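You operate a simulated robot arm through the tools that you are given. There is no shell and no other tool. Be economical: measure what you need, move in short steps, check, and stop when the job is done.

You run a simulated two-armed robot. Do the job below in one go: nothing can be reset, and whatever is moved stays where it is left.

JOB
Hold the tester steady and test the grey 50 A fuse, then sort it.
Fine: a good one goes in the green tray, a blown one in the small steel tub; tester off at the end.

It is judged by the outcome, as a careful person would: the job done as asked, and still so three seconds after it is handed in. It fails if anything else is knocked over, pushed out of place, dropped, spilled or broken.

ROBOT AND FRAMES
Two 7-joint arms with two-finger parallel grippers on one trunk, on a base that drives. Base frame: it is fixed to the floor where the robot stands at the start and does not move with it; the origin is under the middle of the robot, x ahead of it, y to its left, z up. Lengths are in cm, angles in degrees, forces in N, time in s.
The left shoulder is at the start at [2, 13.8, 122.4], the right one opposite. With the tool pointing down near the work surface each hand reaches from about 10 to 48 cm from the robot's upright axis, wherever it stands, measured 20 degrees to its own side. Places, roughly: cradle of the fuse tester [60, -10, 100]; tester switch [50, -10, 90]. Payload 1.57 kg a hand.
The TCP of each hand is the grasp point between the finger pads, 3 cm short of the fingertips. In the tool frame z runs along the fingers and y along their closing line. The gripper opens to 8 cm. The fingers are 1.7 cm wide and 1.2 cm thick; the gripper's body (4 by 8.2 cm) begins 8 cm behind the TCP.
Orientation is that of the tool frame in the base frame, as a unit quaternion [x, y, z, w]. With the fingers straight down and closing along the base's y, the tool's x points along the base's -x, its y along +y and its z along -z.

CONTROLS
- The arms move only by the tool nudge_tool. It takes "left_deltas", "right_deltas" or both (then of equal length, played together; a hand with none holds still); each is a list of rows, each a list of 7 numbers: the opening, from 0 (shut) to 1 (fully open), then the shift along the base's x, y, z in cm, then the turn, a rotation vector about the base's x, y, z in degrees. In form: [[hand, x, y, z, wx, wy, wz], ...]. A call has 1 to 10 rows; each row is the pose to reach, as a shift and turn from the pose commanded when the call began. A row lasts 0.2 s, in which the tool goes at most 5 cm and 8.6 degrees; a call with a longer step from one row to the next is refused whole, and so is a gripper value outside its range. A pose out of reach is approached as far as the arm can. The call stops where the force on the tool passes 40 N (or 10 N more than at its start, if that is more) or the arm is blocked; 0.2 s more then pass. The fingers move at their own pace (about 4.5 cm/s each) and stop on an object; they squeeze with about 43 N. The grip force told is the motor's: it shows also when the fingers shut on nothing. Time passes only in rows, and 0.2 s behind the last, so rows that repeat a pose let the fingers close. The reply holds the time, the measured pose of the TCP, the force on the tool along the base axes, the opening and the grip force, in the units named above and with some noise, with the torque about the TCP (base axes, N m) and any sound that the robot's microphone picked up.
- Cameras (640 x 400 px; columns grow to the right, rows downward): "scene" is now at [18.71, -3.46, 113.69]; the picture's right is [-0.37, -0.93, 0.00], its down [-0.24, 0.10, -0.97] and it looks along [0.90, -0.35, -0.26] (base axes); focal length 214 px, centre (320, 200). "left" rides on the left gripper at [7.2, 0.7, -12.2] in its tool frame; the picture's right is [-0.09, 1.00, 0.00], its down [-0.84, -0.08, -0.54] and it looks along [-0.54, -0.05, 0.84] (tool axes); focal length 238 px, centre (320, 200). "right" rides on the right gripper at [7.2, -0.7, -12.2] in its tool frame; the picture's right is [0.09, 1.00, 0.00], its down [-0.84, 0.08, -0.54] and it looks along [-0.54, 0.05, 0.84] (tool axes); focal length 238 px, centre (320, 200). There is no depth. A picture from a camera that has moved, and an enlarged one, comes with that camera's place and axes in the base frame and with its lens.
- get_image(camera): a new picture of that camera. The clock stands still meanwhile.
- move_column(by): slides the trunk up (or, below 0, down) by that many cm; the arms and the scene camera ride with it, the base frame stays. It gives what a move gives, with no picture.
- steer(legs): drives the robot by 1 to 6 legs, each [ahead, left, turn to the left] in cm, cm and degrees, along the robot's own axes; the way and the turn of a leg run together, so that a leg with both is an arc; at most 150 cm and 180 degrees a leg. The arms and the cameras ride along, it lands a little off, and it stops where it bumps. It gives what a move gives.
- turn_head(pan, tilt): turns the head with the scene camera to pan (to the left, within 60 degrees either way) and tilt (down, from -29 to 69), counted from straight ahead of the robot. It gives what a move gives.
- inspect(camera, box): a new picture of the part [left, top, right, bottom] of that camera's present view, enlarged. The clock stands still meanwhile.
- job_done(): hands the job in; it is judged then, once.

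Work in short steps. Places have to be worked out from the pictures, the camera data and where the tool is seen: move nearer, look again, correct. Check each grasp and each placing, and mend what went wrong. You have 120 turns and 108 pictures in all, those below and enlarged ones among them. Open the grippers and draw the arms clear of the work before you hand the job in, unless the task says otherwise; then end with one line.

The tools are called after "Emit:" as a command line: name --argument value ..., lists and objects as JSON in quotes. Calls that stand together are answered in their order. nudge_tool: Moves the arms, as the interface text tells. Its arguments: {"type":"object","properties":{"left_deltas":{"type":"array"},"right_deltas":{"type":"array"}},"required":[]} The other tools are called the same way: move_column (by) slides the trunk up or down; steer (legs) drives the base; turn_head (pan, tilt) turns the head that bears the scene camera; get_image (camera) takes a picture; inspect (camera, box) takes an enlarged picture of a part of a camera's view; job_done () hands the job in.

At the start:

```text
time: 0.0
left_ee_pos: [27.26, 6.27, 108.68]
left_tool_rot: [-0.003, 0.912, -0.002, -0.411]
left_force: [0.1, 0.1, 0.7]
left_moment: [-0.02, 0.0, 0.01]
left_width: 8.02
left_gripper_force: 0.0
right_ee_pos: [21.29, -17.4, 111.46]
right_tool_rot: [0.004, 0.952, -0.008, -0.307]
right_force: [0.0, 0.0, -0.1]
right_moment: [-0.02, 0.02, -0.01]
right_width: 8.01
right_gripper_force: 0.1
trunk travel left (down, up): [-59.9, 64.1]
robot x, y, heading: [-0.25, -0.0, -0.1]
head pan, tilt: [-21.5, 15.2]
```

scene: 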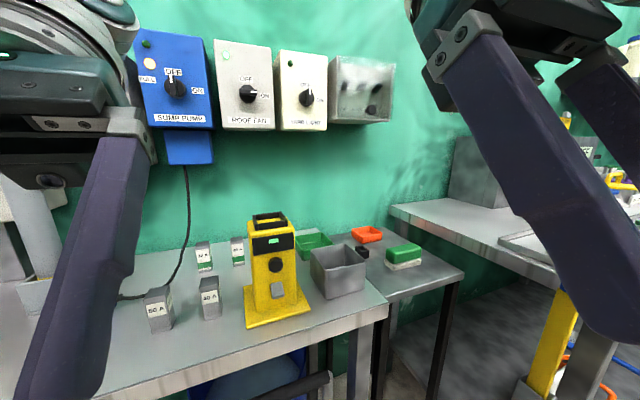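
right: 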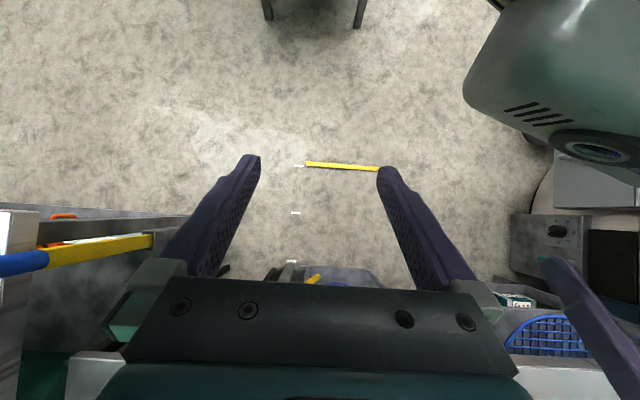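
left: 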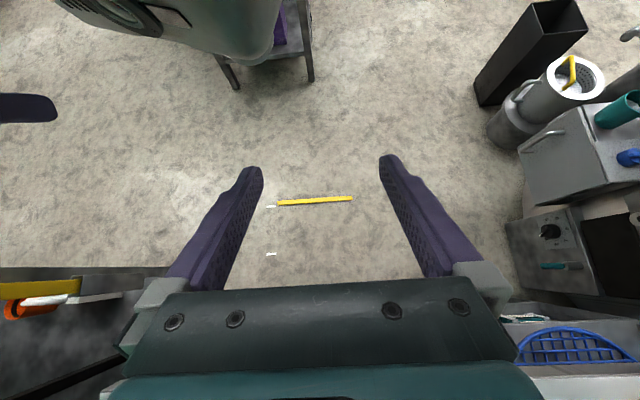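

I'll enlarge the bench area to read the fuse labels and find the tester layout.

Emit:
inspect --camera "scene" --box '[120, 200, 320, 340]'

Emit:
inspect --camera "scene" --box '[230, 190, 470, 340]'

```text
2.86 times, centred on (220, 270) of scene
camera zoom: at [18.71, -3.46, 113.69], right [-0.37, -0.93, 0.0], down [-0.24, 0.1, -0.97], along [0.9, -0.35, -0.26], focal length 613 px, centre (606, 0)
```

zoom: 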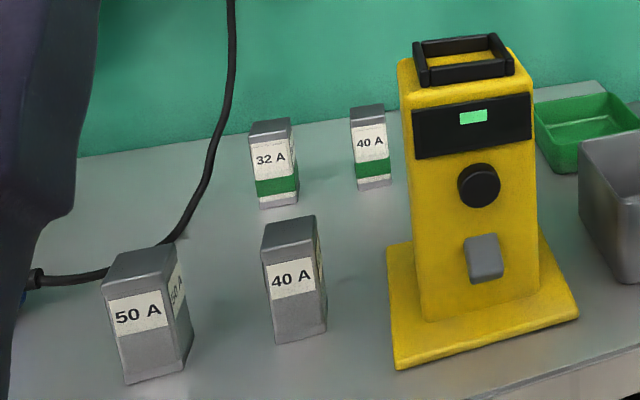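

```text
2.67 times, centred on (350, 265) of scene
camera zoom: at [18.71, -3.46, 113.69], right [-0.37, -0.93, 0.0], down [-0.24, 0.1, -0.97], along [0.9, -0.35, -0.26], focal length 572 px, centre (240, 27)
```

zoom: 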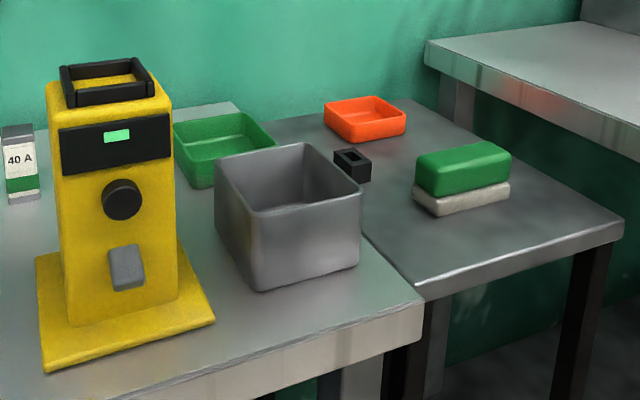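

The left arm blocks part of the view, and I need depth. I'll tilt the head down to see the bench's front edge and the robot's clearance.

Emit:
turn_head --pan -5 --tilt 45

Emit:
get_image --camera "scene"

```text
time: 0.9
left_ee_pos: [27.15, 6.25, 108.74]
left_tool_rot: [-0.003, 0.911, -0.002, -0.412]
left_force: [0.3, 0.3, 0.2]
left_moment: [0.03, -0.01, 0.0]
left_width: 8.0
left_gripper_force: 0.1
right_ee_pos: [21.43, -17.35, 111.38]
right_tool_rot: [0.004, 0.952, -0.009, -0.307]
right_force: [0.2, -0.7, -1.0]
right_moment: [0.0, 0.05, -0.01]
right_width: 8.01
right_gripper_force: 0.1
trunk travel left (down, up): [-59.9, 64.1]
robot x, y, heading: [0.01, 0.4, -0.1]
head pan, tilt: [-5.0, 45.0]
```

```text
102 pictures are left
camera scene: at [18.13, -0.74, 109.04], right [-0.09, -1.0, 0.0], down [-0.7, 0.06, -0.71], along [0.7, -0.06, -0.71], focal length 214 px, centre (320, 200)
```

scene: 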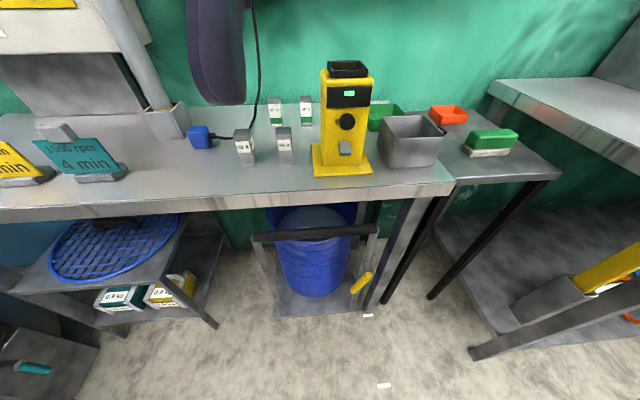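

The bench edge is at x≈46, its top at z≈83, and the fuse stands near (56, 9). I'll drive 20 cm ahead so the cradle comes within reach. Both hands stay well above everything on the bench.

Emit:
steer --legs '[[20, 0, 0]]'

Emit:
get_image --camera "scene"

```text
time: 2.5
left_ee_pos: [47.34, 6.21, 108.75]
left_tool_rot: [-0.003, 0.911, -0.002, -0.412]
left_force: [0.7, -0.5, -0.1]
left_moment: [-0.01, 0.01, 0.01]
left_width: 8.03
left_gripper_force: 0.0
right_ee_pos: [41.43, -17.33, 111.38]
right_tool_rot: [0.004, 0.952, -0.007, -0.307]
right_force: [-0.5, 0.6, -0.3]
right_moment: [-0.01, -0.01, -0.01]
right_width: 8.01
right_gripper_force: 0.1
trunk travel left (down, up): [-59.9, 64.1]
robot x, y, heading: [19.96, -0.23, -0.4]
head pan, tilt: [-5.0, 45.0]
```

```text
101 pictures are left
camera scene: at [38.19, -0.77, 109.04], right [-0.09, -1.0, 0.0], down [-0.7, 0.06, -0.71], along [0.7, -0.06, -0.71], focal length 214 px, centre (320, 200)
```

scene: 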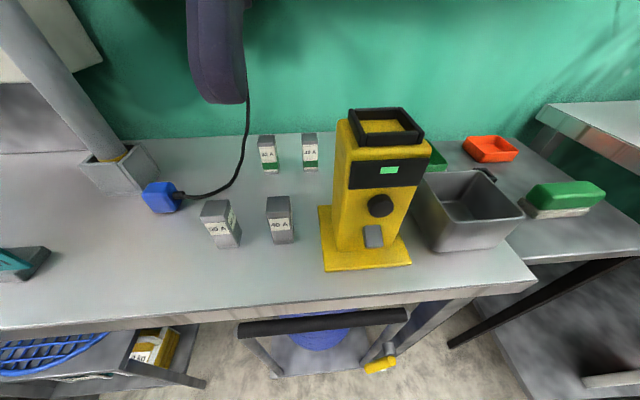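

Triangulating between the two views puts the bench top at z≈82 and the fuse base near (56–57, 11–12). I'll zoom in on the fuse and the tester for detail.

Emit:
inspect --camera "scene" --box '[180, 180, 308, 260]'

Emit:
inspect --camera "scene" --box '[300, 90, 460, 280]'

```text
5.00 times, centred on (244, 220) of scene
camera zoom: at [38.19, -0.77, 109.04], right [-0.09, -1.0, 0.0], down [-0.7, 0.06, -0.71], along [0.7, -0.06, -0.71], focal length 1072 px, centre (700, 100)
```

zoom: 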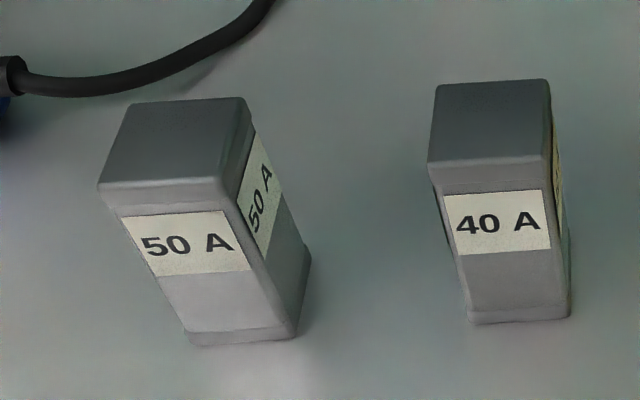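

```text
2.11 times, centred on (380, 185) of scene
camera zoom: at [38.19, -0.77, 109.04], right [-0.09, -1.0, 0.0], down [-0.7, 0.06, -0.71], along [0.7, -0.06, -0.71], focal length 452 px, centre (194, 232)
```

zoom: 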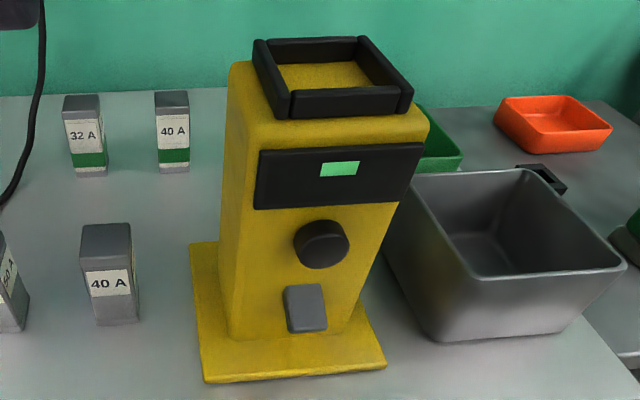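

The fuse is about 3×3×7 cm: x 56.2–59.2, y 9.6–12.6, top z≈89. I'll point the left hand straight down above the front of it and look with its wrist camera.

Emit:
nudge_tool --left_deltas '[[0.63, 1, 1, 0.3, 0, -8.1, 0], [0.63, 2, 2, 0.3, 0, -16.2, 0], [0.63, 3, 3, 0.3, 0, -24.3, 0], [0.63, 4, 4, 0.3, 0, -32.4, 0], [0.63, 5, 5, 0.3, 0, -40.5, 0], [0.63, 6, 5, 0.3, 0, -48.5, 0]]'

Emit:
get_image --camera "left"

Emit:
get_image --camera "scene"

```text
time: 4.0
left_ee_pos: [53.42, 11.24, 109.04]
left_tool_rot: [-0.002, 1.0, -0.003, 0.002]
left_force: [0.0, -0.2, 0.3]
left_moment: [-0.02, -0.01, 0.0]
left_width: 5.04
left_gripper_force: 0.0
right_ee_pos: [41.5, -17.33, 111.33]
right_tool_rot: [0.004, 0.951, -0.008, -0.308]
right_force: [0.0, -0.1, 0.2]
right_moment: [0.01, 0.02, 0.01]
right_width: 7.97
right_gripper_force: 0.0
trunk travel left (down, up): [-59.9, 64.1]
robot x, y, heading: [20.31, 0.05, -0.1]
head pan, tilt: [-5.0, 45.0]
```

```text
98 pictures are left
camera left: at [46.26, 12.02, 121.2], right [0.09, 1.0, 0.0], down [0.84, -0.07, 0.54], along [0.54, -0.05, -0.84], focal length 238 px, centre (320, 200)
```

left: 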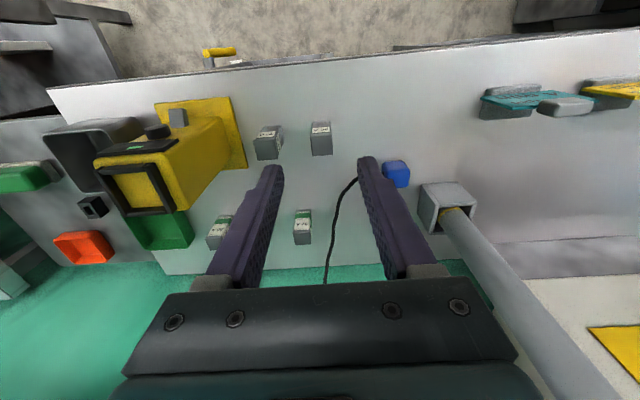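

```text
97 pictures are left
camera scene: at [38.18, -0.77, 109.04], right [-0.09, -1.0, 0.0], down [-0.7, 0.06, -0.71], along [0.7, -0.06, -0.71], focal length 214 px, centre (320, 200)
```

scene: 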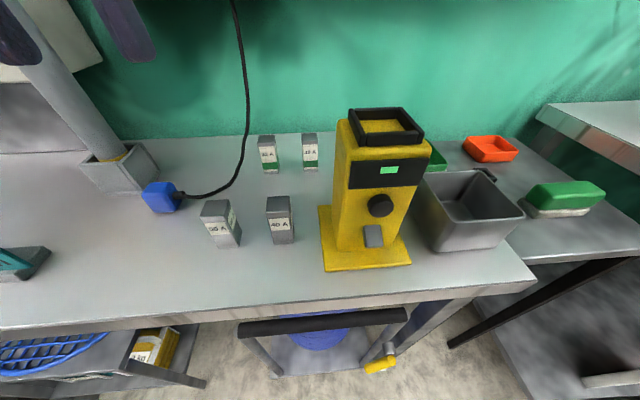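

The left camera now gives a good second angle. I'll zoom in on the tester for dimensions.

Emit:
inspect --camera "left" --box '[40, 80, 260, 260]'

Emit:
inspect --camera "left" --box '[240, 100, 400, 200]'

```text
2.22 times, centred on (150, 170) of left
camera zoom: at [46.26, 12.02, 121.2], right [0.09, 1.0, 0.0], down [0.84, -0.07, 0.54], along [0.54, -0.05, -0.84], focal length 530 px, centre (698, 267)
```

zoom: 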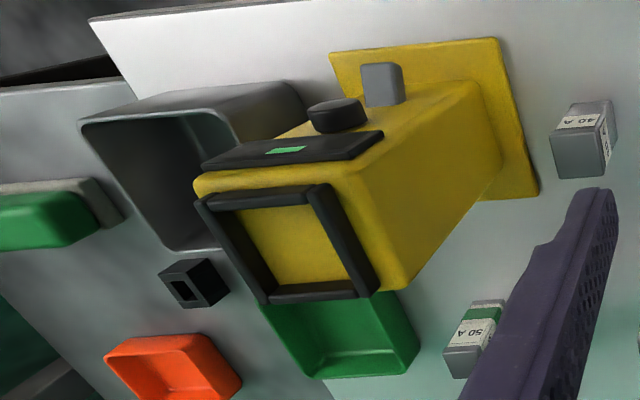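

```text
4.00 times, centred on (320, 150) of left
camera zoom: at [46.26, 12.02, 121.2], right [0.09, 1.0, 0.0], down [0.84, -0.07, 0.54], along [0.54, -0.05, -0.84], focal length 953 px, centre (320, 400)
```

zoom: 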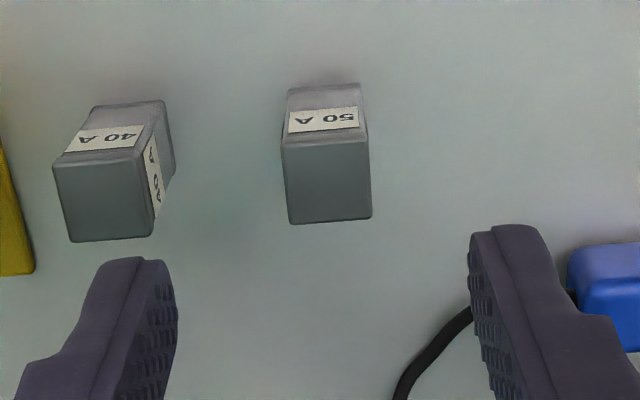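

The cradle's outer frame is about 6×6 cm, centred near (57.8, −9.3) with its top at z≈98.6. The front has a grey block at (52.8, −8.5, 87.3) and a black knob at (53.1, −8.5, 92.4). I'll look closer to see which one is the switch.

Emit:
inspect --camera "scene" --box '[340, 150, 430, 255]'

Emit:
inspect --camera "left" --box '[120, 90, 220, 160]'

```text
3.81 times, centred on (385, 202) of scene
camera zoom: at [38.18, -0.77, 109.04], right [-0.09, -1.0, 0.0], down [-0.7, 0.06, -0.71], along [0.7, -0.06, -0.71], focal length 817 px, centre (72, 190)
```

zoom: 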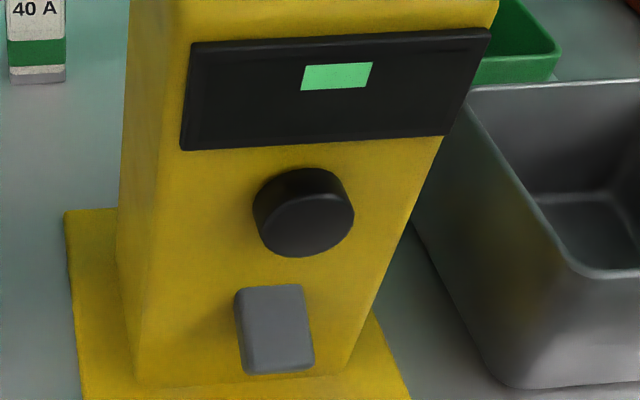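

```text
5.71 times, centred on (170, 125) of left
camera zoom: at [46.26, 12.02, 121.2], right [0.09, 1.0, 0.0], down [0.84, -0.07, 0.54], along [0.54, -0.05, -0.84], focal length 1362 px, centre (1177, 629)
```

zoom: 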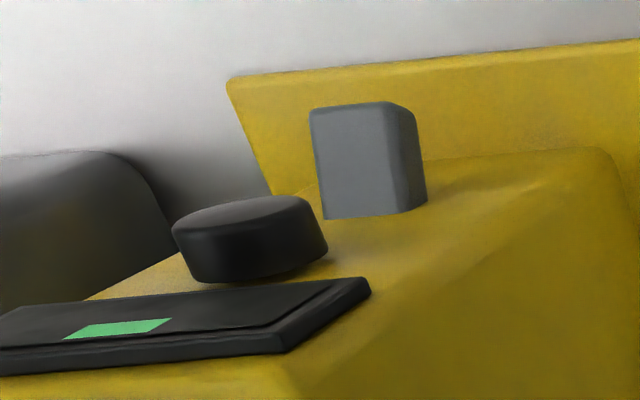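

The grey block looks like the press switch. First the fuse: its centre is (57.8, 11.15). I'll go above it and then descend to TCP z≈88.7, so the tips stay well above its foot.

Emit:
nudge_tool --left_deltas '[[0.63, 2.2, 0, -2, 0, 0, 0], [0.63, 4.4, -0.1, -5, 0, 0, 0], [0.63, 4.4, -0.1, -9, 0, 0, 0], [0.63, 4.4, -0.1, -12.5, 0, 0, 0], [0.63, 4.4, -0.1, -15, 0, 0, 0]]'

Emit:
get_image --camera "left"

Emit:
inspect --camera "scene" --box '[160, 150, 320, 260]'

```text
time: 5.2
left_ee_pos: [57.69, 11.06, 94.03]
left_tool_rot: [-0.002, 1.0, -0.003, 0.0]
left_force: [-1.0, -0.3, 0.1]
left_moment: [-0.02, -0.02, 0.0]
left_width: 5.05
left_gripper_force: 0.0
right_ee_pos: [41.43, -17.35, 111.4]
right_tool_rot: [0.005, 0.951, -0.008, -0.309]
right_force: [0.9, 0.1, 0.1]
right_moment: [-0.02, -0.02, -0.01]
right_width: 8.01
right_gripper_force: 0.0
trunk travel left (down, up): [-59.9, 64.1]
robot x, y, heading: [19.99, 0.05, -0.3]
head pan, tilt: [-5.0, 45.0]
```

```text
92 pictures are left
camera left: at [50.64, 11.88, 106.19], right [0.09, 1.0, -0.01], down [0.84, -0.07, 0.54], along [0.54, -0.05, -0.84], focal length 238 px, centre (320, 200)
```

left: 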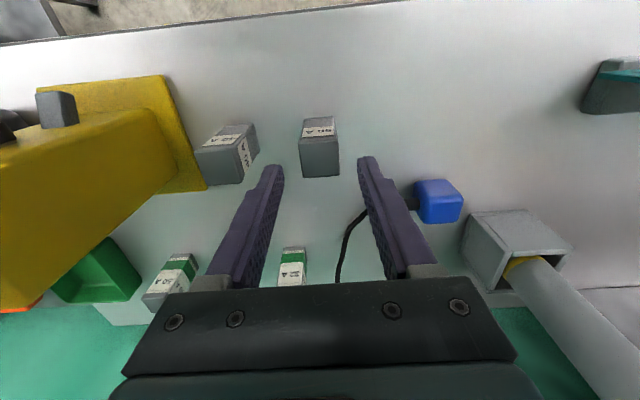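

```text
3.64 times, centred on (240, 205) of scene
camera zoom: at [38.18, -0.77, 109.04], right [-0.09, -1.0, 0.0], down [-0.7, 0.06, -0.71], along [0.7, -0.06, -0.71], focal length 780 px, centre (611, 182)
```

zoom: 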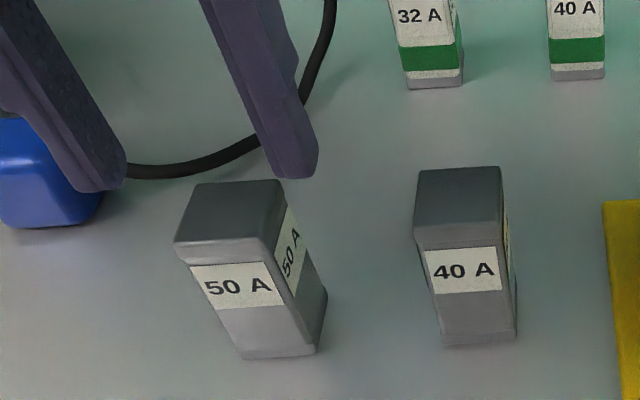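

The ray to the fuse's top centre gives (58.0, 11.2), so the hand is well centred. I'll descend 5.3 cm and close.

Emit:
nudge_tool --left_deltas '[[0.63, 0.2, 0.1, -2.5, 0, 0, 0], [0.63, 0.2, 0.1, -5.3, 0, 0, 0], [0.63, 0.2, 0.1, -5.3, 0, 0, 0], [0.2, 0.2, 0.1, -5.3, 0, 0, 0], [0.2, 0.2, 0.1, -5.3, 0, 0, 0], [0.2, 0.2, 0.1, -5.3, 0, 0, 0], [0.2, 0.2, 0.1, -5.3, 0, 0, 0]]'

Emit:
inspect --camera "scene" --box '[160, 150, 320, 260]'

```text
time: 6.8
left_ee_pos: [57.72, 11.21, 88.71]
left_tool_rot: [-0.002, 1.0, -0.002, -0.001]
left_force: [-0.1, -0.8, 0.1]
left_moment: [0.03, 0.0, -0.01]
left_width: 2.94
left_gripper_force: 38.8
right_ee_pos: [41.35, -17.24, 111.32]
right_tool_rot: [0.005, 0.951, -0.007, -0.308]
right_force: [0.2, -0.2, -0.4]
right_moment: [0.0, -0.02, 0.01]
right_width: 8.02
right_gripper_force: 0.1
trunk travel left (down, up): [-59.9, 64.1]
robot x, y, heading: [19.99, -0.04, -0.2]
head pan, tilt: [-5.0, 45.0]
```

```text
3.64 times, centred on (240, 205) of scene
camera zoom: at [38.18, -0.77, 109.03], right [-0.09, -1.0, 0.0], down [-0.7, 0.06, -0.71], along [0.7, -0.06, -0.71], focal length 780 px, centre (611, 182)
```

zoom: 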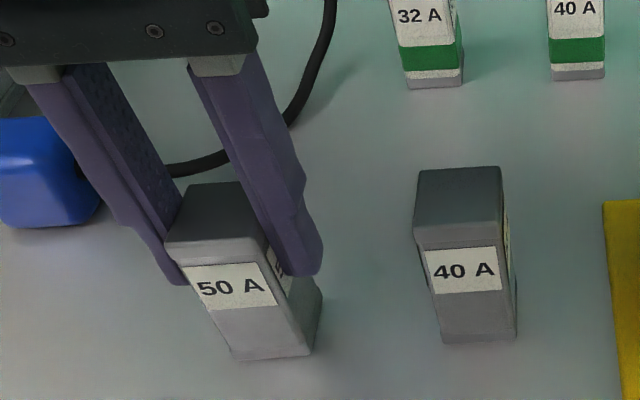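

It's gripped at 2.94 cm. I'll lift it 20 cm, carry it over the cradle, and check before lowering.

Emit:
nudge_tool --left_deltas '[[0.2, 0, 0, 4, 0, 0, 0], [0.2, 0, 0, 8, 0, 0, 0], [0.2, 0, 0, 12, 0, 0, 0], [0.2, 0, 0, 16, 0, 0, 0], [0.2, 0, -1, 20, 0, 0, 0], [0.2, 0, -5.5, 20, 0, 0, 0], [0.2, 0, -10, 20, 0, 0, 0], [0.2, 0, -14.5, 20, 0, 0, 0], [0.2, 0, -18.5, 20, 0, 0, 0], [0.2, 0, -20.5, 20, 0, 0, 0]]'

Emit:
get_image --camera "scene"

Emit:
get_image --camera "left"

```text
time: 8.9
left_ee_pos: [57.92, -7.39, 108.86]
left_tool_rot: [-0.002, 1.0, -0.002, 0.0]
left_force: [0.1, 0.5, -1.2]
left_moment: [0.02, 0.0, -0.04]
left_width: 2.95
left_gripper_force: 39.3
left hand out of reach, approached as far as the arm can: row 10
right_ee_pos: [41.3, -17.36, 111.4]
right_tool_rot: [0.004, 0.951, -0.008, -0.308]
right_force: [-0.6, 0.6, -0.2]
right_moment: [0.01, -0.03, 0.0]
right_width: 8.03
right_gripper_force: 0.1
trunk travel left (down, up): [-59.9, 64.1]
robot x, y, heading: [19.78, 0.01, -0.3]
head pan, tilt: [-5.0, 45.0]
```

```text
89 pictures are left
camera scene: at [38.17, -0.76, 109.03], right [-0.09, -1.0, 0.0], down [-0.7, 0.06, -0.71], along [0.7, -0.06, -0.71], focal length 214 px, centre (320, 200)
```

scene: 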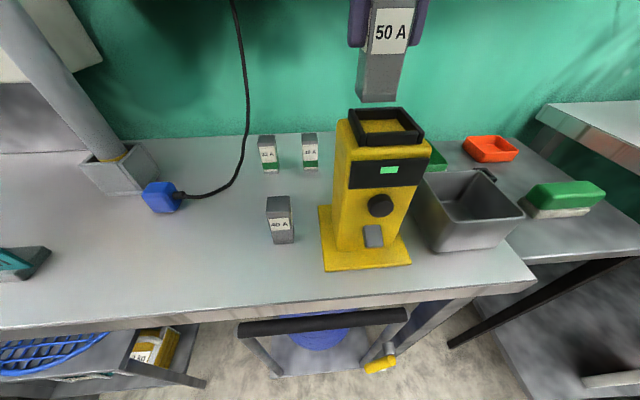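

```text
88 pictures are left
camera left: at [50.86, -6.51, 120.94], right [0.09, 1.0, 0.0], down [0.84, -0.07, 0.54], along [0.54, -0.05, -0.84], focal length 238 px, centre (320, 200)
```

left: 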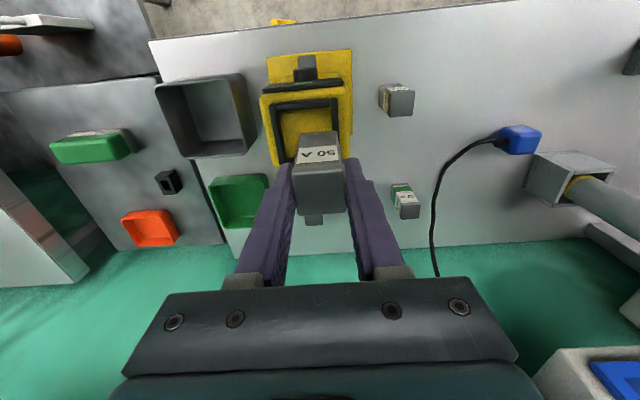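

The left arm runs out of reach at y≈−7.4. I'll strafe the base 8 cm to the right, since everything carried is above the tester, and then bring the hand back over the cradle.

Emit:
steer --legs '[[0, -8, 0]]'

```text
time: 10.0
left_ee_pos: [57.96, -15.23, 108.72]
left_tool_rot: [-0.002, 1.0, -0.003, 0.0]
left_force: [0.5, 0.2, -1.1]
left_moment: [0.0, 0.0, 0.02]
left_width: 2.94
left_gripper_force: 38.7
right_ee_pos: [41.47, -25.39, 111.29]
right_tool_rot: [0.004, 0.951, -0.007, -0.308]
right_force: [0.0, 0.1, -0.3]
right_moment: [-0.01, -0.03, -0.03]
right_width: 7.99
right_gripper_force: 0.0
trunk travel left (down, up): [-59.9, 64.1]
robot x, y, heading: [20.14, -7.87, -0.1]
head pan, tilt: [-5.0, 45.0]
```

I'll move left about 6 cm to sit over the cradle and check the actual pose.

Emit:
nudge_tool --left_deltas '[[0.2, -0.1, 2.9, 0, 0, 0, 0], [0.2, -0.3, 5.9, 0, 0, 0, 0], [0.2, -0.3, 5.9, 0, 0, 0, 0]]'

Emit:
get_image --camera "scene"

Emit:
get_image --camera "left"

```text
time: 10.8
left_ee_pos: [57.74, -9.18, 108.69]
left_tool_rot: [-0.002, 1.0, -0.002, -0.001]
left_force: [-0.4, 0.2, -0.7]
left_moment: [0.0, -0.03, 0.01]
left_width: 2.96
left_gripper_force: 38.7
right_ee_pos: [41.34, -25.36, 111.35]
right_tool_rot: [0.004, 0.951, -0.009, -0.309]
right_force: [-0.9, -0.1, 0.0]
right_moment: [0.06, 0.0, 0.05]
right_width: 8.0
right_gripper_force: 0.1
trunk travel left (down, up): [-59.9, 64.1]
robot x, y, heading: [19.73, -7.85, 0.0]
head pan, tilt: [-5.0, 45.0]
```

```text
87 pictures are left
camera scene: at [38.17, -8.7, 109.03], right [-0.09, -1.0, 0.0], down [-0.7, 0.06, -0.71], along [0.7, -0.06, -0.71], focal length 214 px, centre (320, 200)
```

scene: 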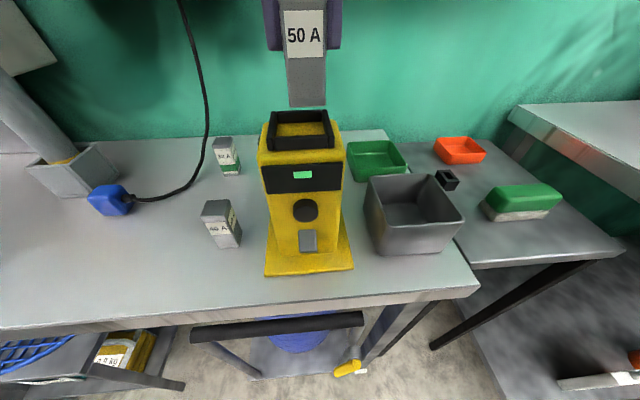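

```text
86 pictures are left
camera left: at [50.56, -8.41, 120.89], right [0.09, 1.0, 0.0], down [0.84, -0.07, 0.54], along [0.54, -0.05, -0.84], focal length 238 px, centre (320, 200)
```

left: 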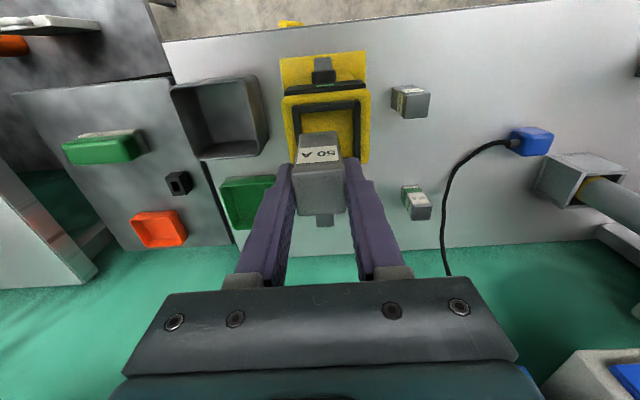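

I'll zoom both views to refine the cradle's centre against the fuse before lowering.

Emit:
inspect --camera "left" --box '[260, 70, 390, 220]'

Emit:
inspect --camera "scene" --box '[240, 60, 360, 190]'

```text
2.67 times, centred on (325, 145) of left
camera zoom: at [50.56, -8.41, 120.89], right [0.09, 1.0, 0.0], down [0.84, -0.07, 0.54], along [0.54, -0.05, -0.84], focal length 636 px, centre (307, 347)
```

zoom: 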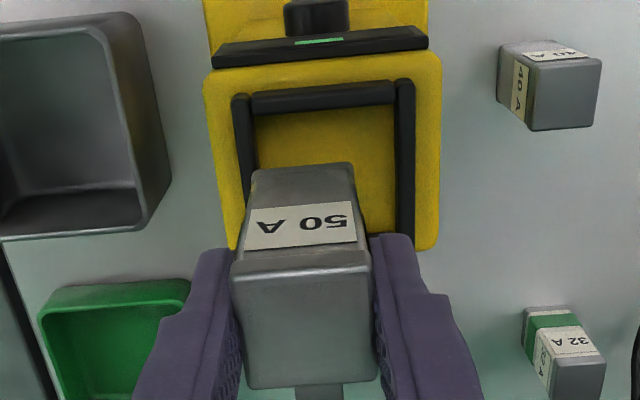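

```text
3.08 times, centred on (300, 125) of scene
camera zoom: at [38.17, -8.7, 109.03], right [-0.09, -1.0, 0.0], down [-0.7, 0.06, -0.71], along [0.7, -0.06, -0.71], focal length 660 px, centre (382, 431)
```

zoom: 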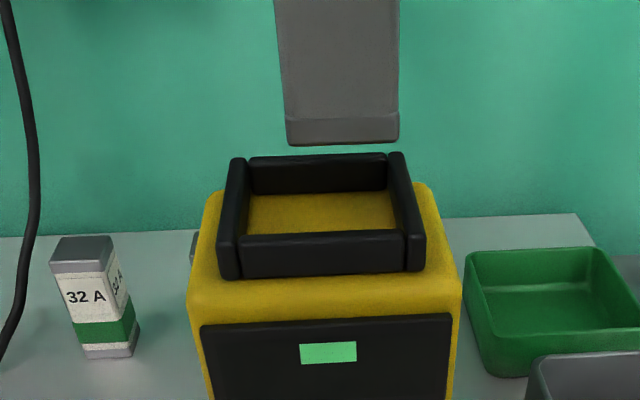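

With the closer views, the cradle centre is (57.5, −8.4) with its top at z≈99.9. The fuse is at (57.8, −9.2) with its foot at z≈101.9. I'll shift to line up and lower just above the rim.

Emit:
nudge_tool --left_deltas '[[0.2, -0.25, 0.78, 0, 0, 0, 0], [0.2, -0.25, 0.78, -1.2, 0, 0, 0], [0.2, -0.25, 0.78, -1.2, 0, 0, 0]]'

Emit:
inspect --camera "scene" --box '[240, 60, 360, 190]'

Emit:
inspect --camera "left" --box '[260, 70, 390, 220]'

```text
time: 11.6
left_ee_pos: [57.41, -8.46, 107.42]
left_tool_rot: [-0.002, 1.0, -0.003, 0.0]
left_force: [-0.2, 0.0, -1.6]
left_moment: [-0.01, 0.01, 0.02]
left_width: 2.95
left_gripper_force: 39.1
right_ee_pos: [41.31, -25.26, 111.36]
right_tool_rot: [0.005, 0.951, -0.008, -0.309]
right_force: [0.3, -0.5, 0.1]
right_moment: [0.03, -0.01, -0.01]
right_width: 7.99
right_gripper_force: 0.1
trunk travel left (down, up): [-59.9, 64.1]
robot x, y, heading: [20.14, -7.84, -0.0]
head pan, tilt: [-5.0, 45.0]
```

```text
3.08 times, centred on (300, 125) of scene
camera zoom: at [38.17, -8.7, 109.04], right [-0.09, -1.0, 0.0], down [-0.7, 0.06, -0.71], along [0.7, -0.06, -0.71], focal length 660 px, centre (382, 431)
```

zoom: 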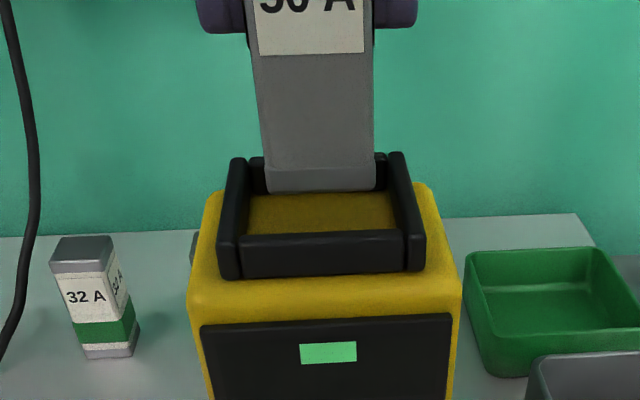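

```text
2.67 times, centred on (325, 145) of left
camera zoom: at [50.34, -7.74, 119.67], right [0.09, 1.0, -0.01], down [0.84, -0.07, 0.54], along [0.54, -0.05, -0.84], focal length 636 px, centre (307, 347)
```

zoom: 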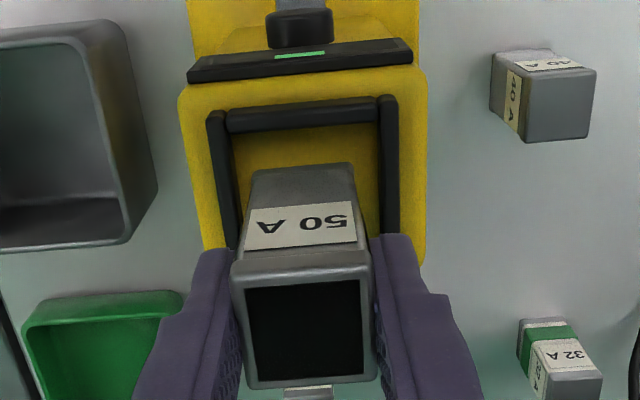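

Alignment looks centred, with the fuse's foot at z≈100.7 just above the frame. I'll lower it in small steps.

Emit:
nudge_tool --left_deltas '[[0.2, 0, 0, -0.5, 0, 0, 0], [0.2, 0, 0, -1.0, 0, 0, 0], [0.2, 0, 0, -1.4, 0, 0, 0], [0.2, 0, 0, -1.4, 0, 0, 0]]'

Emit:
inspect --camera "scene" --box '[240, 60, 360, 190]'

```text
time: 12.6
left_ee_pos: [57.36, -8.61, 106.03]
left_tool_rot: [-0.003, 1.0, -0.002, 0.0]
left_force: [-0.6, 0.5, -1.8]
left_moment: [0.02, 0.01, -0.01]
left_width: 2.94
left_gripper_force: 39.4
right_ee_pos: [41.3, -25.29, 111.38]
right_tool_rot: [0.004, 0.951, -0.008, -0.308]
right_force: [-0.2, -0.5, 0.1]
right_moment: [0.0, 0.02, 0.01]
right_width: 7.98
right_gripper_force: 0.1
trunk travel left (down, up): [-59.9, 64.1]
robot x, y, heading: [19.87, -7.96, -0.3]
head pan, tilt: [-5.0, 45.0]
```

```text
3.08 times, centred on (300, 125) of scene
camera zoom: at [38.17, -8.7, 109.03], right [-0.09, -1.0, 0.0], down [-0.7, 0.06, -0.71], along [0.7, -0.06, -0.71], focal length 660 px, centre (382, 431)
```

zoom: 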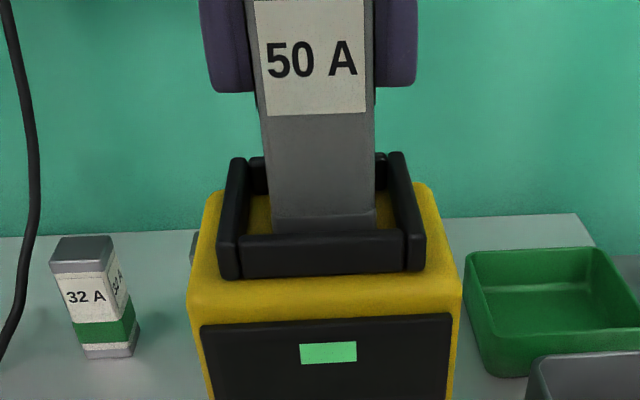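

The fuse is going in cleanly. I'll keep lowering in fine steps until it makes contact.

Emit:
nudge_tool --left_deltas '[[0.2, 0, 0, -0.3, 0, 0, 0], [0.2, 0, 0, -0.5, 0, 0, 0], [0.2, 0, 0, -0.7, 0, 0, 0]]'

Emit:
inspect --camera "scene" --box '[240, 60, 360, 190]'

```text
time: 13.4
left_ee_pos: [57.54, -8.51, 105.71]
left_tool_rot: [0.0, 1.0, -0.002, 0.0]
left_force: [-7.2, 2.2, 25.6]
left_moment: [0.35, 0.49, 0.02]
left_width: 2.96
left_gripper_force: 38.7
right_ee_pos: [41.38, -25.43, 111.51]
right_tool_rot: [0.004, 0.951, -0.008, -0.309]
right_force: [-0.5, 0.2, -0.7]
right_moment: [0.0, -0.01, 0.02]
right_width: 8.02
right_gripper_force: 0.0
trunk travel left (down, up): [-59.9, 64.1]
robot x, y, heading: [19.95, -7.95, 0.1]
head pan, tilt: [-5.0, 45.0]
```

```text
3.08 times, centred on (300, 125) of scene
camera zoom: at [38.19, -8.67, 109.1], right [-0.09, -1.0, 0.0], down [-0.7, 0.06, -0.71], along [0.7, -0.06, -0.71], focal length 660 px, centre (382, 431)
```

zoom: 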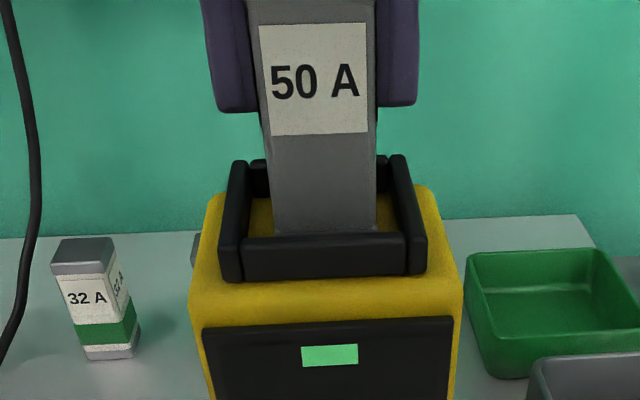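

It contacts the cradle floor with about 25 N of load. I'll ease up 0.4 cm to remove the load, then open.

Emit:
nudge_tool --left_deltas '[[0.2, 0, 0, 0.4, 0, 0, 0], [0.2, 0, 0, 0.4, 0, 0, 0], [0.6, 0, 0, 0.4, 0, 0, 0], [0.6, 0, 0, 0.4, 0, 0, 0], [0.6, 0, 0, 0.4, 0, 0, 0]]'

Emit:
inspect --camera "scene" --box '[240, 60, 360, 190]'

```text
time: 14.6
left_ee_pos: [57.28, -8.57, 105.8]
left_tool_rot: [-0.002, 1.0, -0.003, 0.0]
left_force: [-0.1, -0.7, -0.4]
left_moment: [0.0, -0.04, 0.03]
left_width: 4.78
left_gripper_force: 0.2
right_ee_pos: [41.37, -25.34, 111.25]
right_tool_rot: [0.005, 0.951, -0.008, -0.308]
right_force: [-0.5, -0.4, -0.2]
right_moment: [0.01, 0.0, 0.0]
right_width: 8.0
right_gripper_force: 0.1
trunk travel left (down, up): [-59.9, 64.1]
robot x, y, heading: [20.14, -8.08, -0.1]
head pan, tilt: [-5.0, 45.0]
```

```text
3.08 times, centred on (300, 125) of scene
camera zoom: at [38.17, -8.7, 109.04], right [-0.09, -1.0, 0.0], down [-0.7, 0.06, -0.71], along [0.7, -0.06, -0.71], focal length 660 px, centre (382, 431)
```

zoom: 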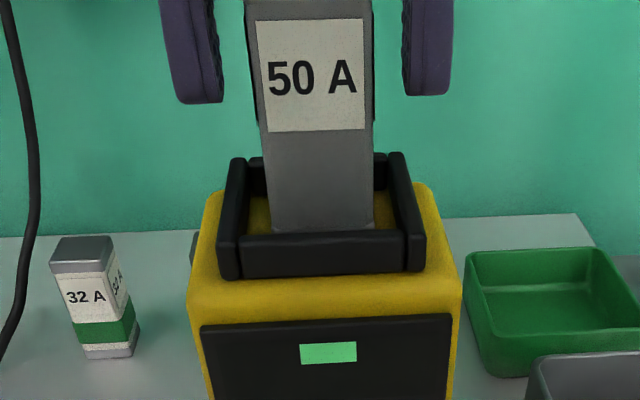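

The fuse stands freely in the cradle. I'll raise the left hand straight up and bring it back to the front left, clear of the tester.

Emit:
nudge_tool --left_deltas '[[0.6, 0, 0, 3, 0, 0, 0], [0.6, 0, 0, 6.5, 0, 0, 0], [0.6, 0, 0, 9, 0, 0, 0], [0.6, -2, 3, 9, 0, 0, 0], [0.6, -5, 6, 9, 0, 0, 0], [0.6, -8, 8, 8, 0, 0, 0], [0.3, -10, 10, 7, 0, 0, 0], [0, -11, 10, 6, 0, 0, 0], [0, -11, 10, 6, 0, 0, 0]]'

Emit:
get_image --camera "scene"

```text
time: 16.8
left_ee_pos: [45.49, 2.29, 108.9]
left_tool_rot: [-0.003, 0.998, 0.045, -0.044]
left_force: [0.4, -0.2, -0.5]
left_moment: [-0.02, 0.01, -0.02]
left_width: 0.01
left_gripper_force: 21.5
right_ee_pos: [41.45, -25.22, 111.41]
right_tool_rot: [0.005, 0.951, -0.008, -0.309]
right_force: [-0.6, -0.4, 0.0]
right_moment: [-0.01, 0.04, 0.0]
right_width: 8.01
right_gripper_force: 0.0
trunk travel left (down, up): [-59.9, 64.1]
robot x, y, heading: [20.07, -7.88, -0.0]
head pan, tilt: [-5.0, 45.0]
stopped in row 9 (left hand): the arm was blocked; the commanded pose is now the measured one
```

```text
78 pictures are left
camera scene: at [38.17, -8.7, 109.04], right [-0.09, -1.0, 0.0], down [-0.7, 0.06, -0.71], along [0.7, -0.06, -0.71], focal length 214 px, centre (320, 200)
```

scene: 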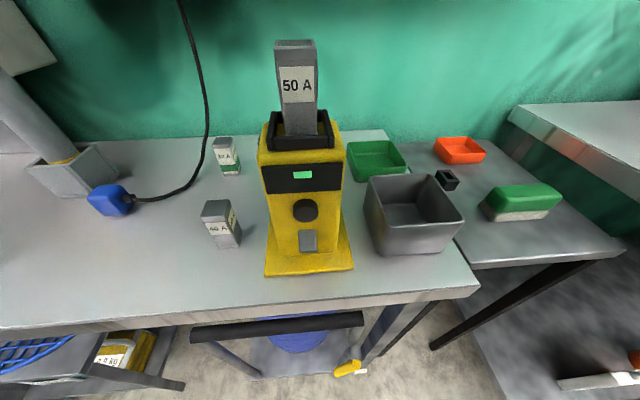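

The left arm was blocked near its own shoulder, harmlessly, and the scene is undisturbed. Now I'll bring the right hand upright and stage it at the right of the cradle, above fuse height.

Emit:
nudge_tool --left_deltas '[[0, 0, 1, 0, 0, 0, 0], [0, 1, 2, 0, 0, 0, 0], [0, 1, 3, 0, 0, 0, 0], [0, 1, 4, 0, 0, 0, 0], [0, 1, 5, 0, 0, 0, 0], [0, 1, 5, 0, 0, 0, 0]]' --right_deltas '[[1, 1, 0, 1, 0, -7.2, 0], [1, 3, 0.5, 2, 0, -14.4, 0], [1, 6, 1, 2.5, 0, -21.6, 0], [1, 9, 2, 2.5, 0, -28.8, 0], [1, 12, 3, 2.5, 0, -36, 0], [1, 15, 5, 2.5, 0, -36, 0]]'

Emit:
get_image --camera "right"

```text
time: 17.7
left_ee_pos: [46.18, 5.3, 108.37]
left_tool_rot: [0.002, 0.997, 0.051, -0.054]
left_force: [0.6, 0.2, 0.1]
left_moment: [0.02, 0.01, -0.01]
left_width: 0.0
left_gripper_force: 21.2
right_ee_pos: [46.39, -24.61, 110.07]
right_tool_rot: [0.016, 0.982, -0.012, -0.188]
right_force: [0.5, 0.7, -0.9]
right_moment: [-0.01, -0.02, -0.01]
right_width: 7.98
right_gripper_force: 0.0
trunk travel left (down, up): [-59.9, 64.1]
robot x, y, heading: [19.93, -7.91, -0.2]
head pan, tilt: [-5.0, 45.0]
stopped in row 4 (right hand): the arm was blocked; the commanded pose is now the measured one
```

```text
77 pictures are left
camera right: at [44.25, -24.88, 124.14], right [-0.06, 1.0, 0.0], down [0.98, 0.06, 0.19], along [0.19, 0.01, -0.98], focal length 238 px, centre (320, 200)
```

right: 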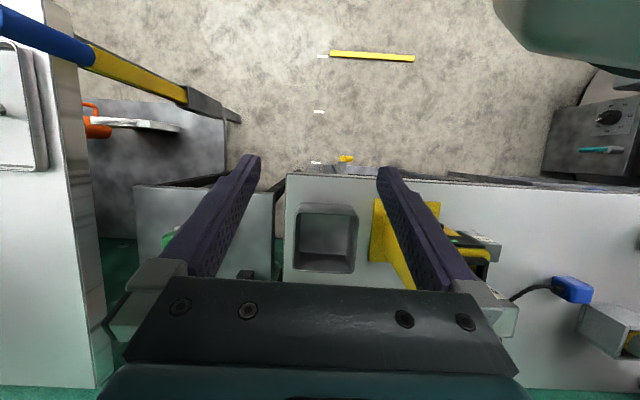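

The arm was blocked, probably because the wrist is too high relative to the shoulder. I'll raise the trunk 10 cm to give both arms more room.

Emit:
move_column --by 10

Emit:
nudge_tool --right_deltas '[[1, 1.5, 0, 0, 0, -7.2, 0], [1, 4, 0.5, 0, 0, -14.4, 0], [1, 7, 2, -1, 0, -21.6, 0], [1, 10, 4, -3, 0, -21.6, 0], [1, 10, 4, -6, 0, -21.6, 0]]'

Emit:
get_image --camera "right"

```text
time: 19.0
left_ee_pos: [46.13, 5.33, 118.38]
left_tool_rot: [0.003, 0.997, 0.052, -0.055]
left_force: [0.8, 0.5, 0.7]
left_moment: [0.01, -0.04, 0.01]
left_width: 0.0
left_gripper_force: 21.5
right_ee_pos: [46.47, -24.56, 120.1]
right_tool_rot: [0.015, 0.982, -0.014, -0.189]
right_force: [-0.4, -0.3, 0.9]
right_moment: [-0.01, 0.02, 0.0]
right_width: 8.02
right_gripper_force: 0.0
trunk travel left (down, up): [-69.9, 54.1]
robot x, y, heading: [20.07, -8.21, 0.2]
head pan, tilt: [-5.0, 45.0]
```

```text
time: 20.2
left_ee_pos: [46.16, 5.37, 118.37]
left_tool_rot: [0.002, 0.997, 0.051, -0.055]
left_force: [0.0, -0.4, 0.1]
left_moment: [-0.02, 0.01, -0.02]
left_width: 0.0
left_gripper_force: 21.6
right_ee_pos: [56.49, -20.53, 114.24]
right_tool_rot: [0.017, 1.0, -0.009, 0.0]
right_force: [0.0, -0.2, 0.2]
right_moment: [0.02, 0.03, 0.01]
right_width: 8.01
right_gripper_force: 0.0
trunk travel left (down, up): [-69.9, 54.1]
robot x, y, heading: [20.12, -7.5, 0.0]
head pan, tilt: [-5.0, 45.0]
```

```text
76 pictures are left
camera right: at [49.28, -20.9, 126.42], right [-0.06, 1.0, -0.02], down [0.84, 0.06, 0.54], along [0.54, 0.02, -0.84], focal length 238 px, centre (320, 200)
```

right: 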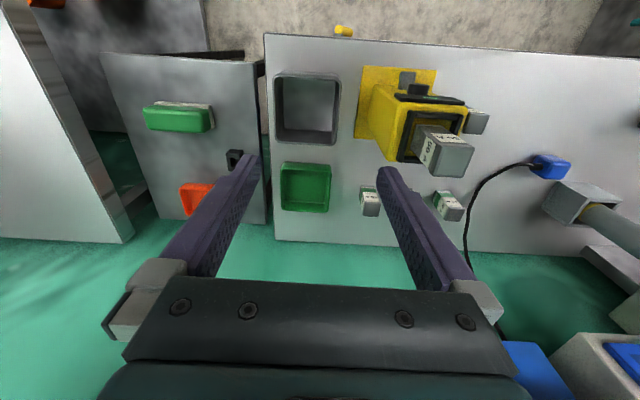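

Now I'll slide the right hand over the cradle, still above the fuse, and trim the small yaw.

Emit:
nudge_tool --right_deltas '[[1, 0.3, 4, 0, 0, 0, 1], [1, 0.6, 8, 0, 0.5, 0, 2], [1, 1, 12.1, 0, 1, 0, 2], [1, 1, 12.1, 0, 1, 0, 2]]'

Emit:
get_image --camera "right"

Emit:
turn_head --pan 0 --tilt 40

Emit:
get_image --camera "scene"

```text
time: 21.2
left_ee_pos: [46.08, 5.33, 118.39]
left_tool_rot: [0.002, 0.997, 0.052, -0.055]
left_force: [0.0, 1.0, -0.1]
left_moment: [0.01, 0.04, 0.01]
left_width: 0.0
left_gripper_force: 21.0
right_ee_pos: [57.44, -8.37, 114.01]
right_tool_rot: [-0.001, 1.0, -0.001, -0.001]
right_force: [-0.5, -1.1, -0.6]
right_moment: [0.01, 0.0, 0.04]
right_width: 7.97
right_gripper_force: 0.1
trunk travel left (down, up): [-69.9, 54.1]
robot x, y, heading: [20.23, -8.37, -0.2]
head pan, tilt: [-5.0, 45.0]
```

```text
75 pictures are left
camera right: at [50.24, -9.18, 126.38], right [-0.09, 1.0, 0.0], down [0.84, 0.08, 0.54], along [0.54, 0.05, -0.84], focal length 238 px, centre (320, 200)
```

right: 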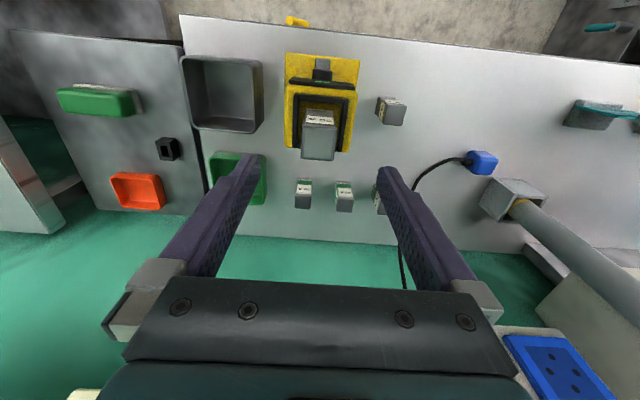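

```text
time: 21.9
left_ee_pos: [46.15, 5.36, 118.44]
left_tool_rot: [0.004, 0.997, 0.052, -0.055]
left_force: [0.3, -0.3, 0.4]
left_moment: [0.03, -0.01, -0.01]
left_width: 0.0
left_gripper_force: 21.3
right_ee_pos: [57.4, -8.52, 114.04]
right_tool_rot: [0.0, 1.0, -0.001, -0.001]
right_force: [-0.1, -0.4, 0.0]
right_moment: [0.02, -0.02, 0.03]
right_width: 7.99
right_gripper_force: 0.1
trunk travel left (down, up): [-69.9, 54.1]
robot x, y, heading: [20.0, -8.36, -0.3]
head pan, tilt: [0.0, 40.0]
```

```text
74 pictures are left
camera scene: at [38.57, -8.0, 119.76], right [0.0, -1.0, 0.0], down [-0.64, 0.0, -0.77], along [0.77, 0.0, -0.64], focal length 214 px, centre (320, 200)
```

scene: 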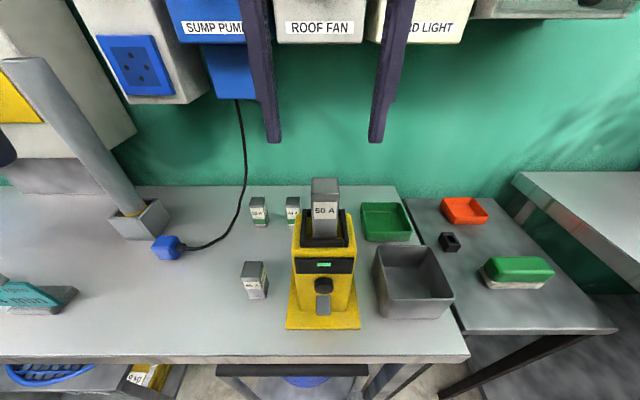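

Both views show the right hand centred over the fuse and cradle. I'll descend with the fingers astride the frame to TCP z≈103 and look.

Emit:
nudge_tool --right_deltas '[[1, 0, 0, -3, 0, 0, 0], [1, 0, 0, -6, 0, 0, 0], [1, 0, 0, -9, 0, 0, 0], [1, 0, 0, -11, 0, 0, 0], [1, 0, 0, -11, 0, 0, 0]]'

Emit:
inspect --camera "scene" --box '[260, 160, 390, 340]'

Emit:
inspect --camera "right" --box '[220, 80, 420, 240]'

```text
time: 23.1
left_ee_pos: [46.21, 5.32, 118.38]
left_tool_rot: [0.003, 0.997, 0.052, -0.055]
left_force: [-0.6, -0.2, -0.5]
left_moment: [-0.01, 0.01, 0.01]
left_width: 0.01
left_gripper_force: 21.6
right_ee_pos: [57.37, -8.5, 103.19]
right_tool_rot: [0.0, 1.0, -0.001, -0.001]
right_force: [0.0, -0.8, 0.3]
right_moment: [0.0, 0.03, -0.01]
right_width: 7.99
right_gripper_force: 0.1
trunk travel left (down, up): [-69.9, 54.1]
robot x, y, heading: [19.92, -7.9, -0.3]
head pan, tilt: [0.0, 40.0]
```

```text
2.22 times, centred on (325, 250) of scene
camera zoom: at [38.57, -7.99, 119.76], right [0.0, -1.0, 0.0], down [-0.64, 0.0, -0.77], along [0.77, 0.0, -0.64], focal length 477 px, centre (309, 89)
```

zoom: 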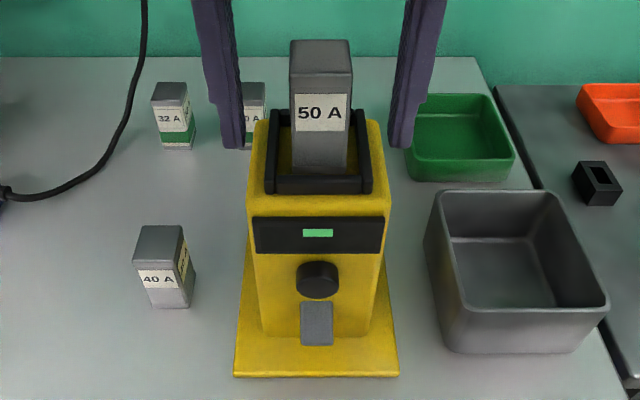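

```text
2.50 times, centred on (320, 160) of right
camera zoom: at [50.24, -9.22, 115.39], right [-0.09, 1.0, 0.0], down [0.84, 0.08, 0.54], along [0.54, 0.05, -0.84], focal length 596 px, centre (320, 300)
```

zoom: 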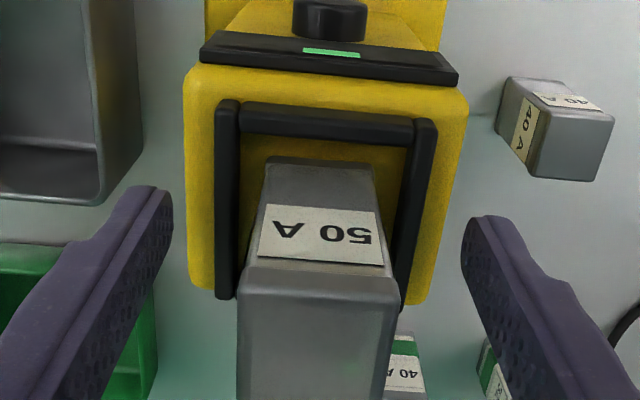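

The hand is aligned, and the frame's outer width is about 6 cm. I'll lower 0.8 cm so the tips sit beside the frame bars just above the body top, then close gently on the frame.

Emit:
nudge_tool --right_deltas '[[1, 0, -0.12, -0.4, 0, 0, 0], [1, 0, -0.12, -0.8, 0, 0, 0], [1, 0, -0.12, -0.8, 0, 0, 0], [0.7, 0, -0.12, -0.8, 0, 0, 0], [0.6, 0, -0.12, -0.8, 0, 0, 0], [0.6, 0, -0.12, -0.8, 0, 0, 0], [0.6, 0, -0.12, -0.8, 0, 0, 0]]'

Emit:
inspect --camera "right" --box '[220, 80, 420, 240]'

Emit:
inspect --camera "scene" --box '[260, 160, 390, 340]'

```text
time: 24.7
left_ee_pos: [46.19, 5.37, 118.39]
left_tool_rot: [0.003, 0.997, 0.051, -0.055]
left_force: [0.1, -0.3, -1.3]
left_moment: [-0.01, 0.03, 0.0]
left_width: 0.0
left_gripper_force: 21.2
right_ee_pos: [57.32, -8.53, 102.39]
right_tool_rot: [-0.001, 1.0, 0.0, -0.001]
right_force: [-0.5, 2.0, -0.1]
right_moment: [0.25, -0.18, 0.1]
right_width: 5.76
right_gripper_force: 37.6
trunk travel left (down, up): [-69.9, 54.1]
robot x, y, heading: [20.31, -7.99, -0.1]
head pan, tilt: [0.0, 40.0]
```

```text
2.50 times, centred on (320, 160) of right
camera zoom: at [50.22, -9.34, 114.58], right [-0.09, 1.0, 0.0], down [0.84, 0.08, 0.54], along [0.54, 0.05, -0.84], focal length 596 px, centre (320, 300)
```

zoom: 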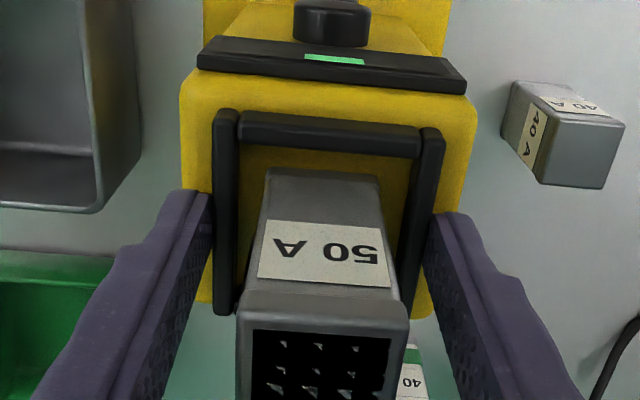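

```text
2.22 times, centred on (325, 250) of scene
camera zoom: at [38.57, -7.97, 119.76], right [0.0, -1.0, 0.0], down [-0.64, 0.0, -0.77], along [0.77, 0.0, -0.64], focal length 477 px, centre (309, 89)
```

zoom: 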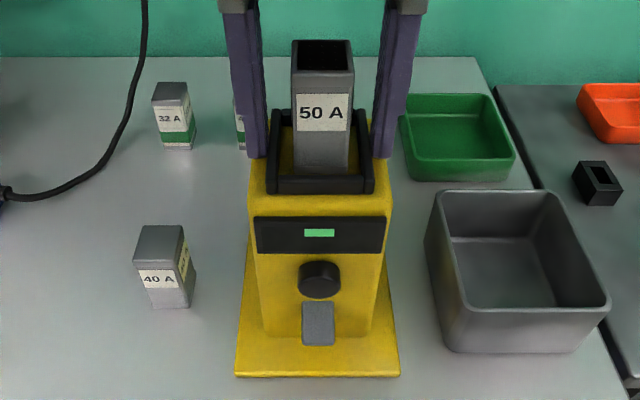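

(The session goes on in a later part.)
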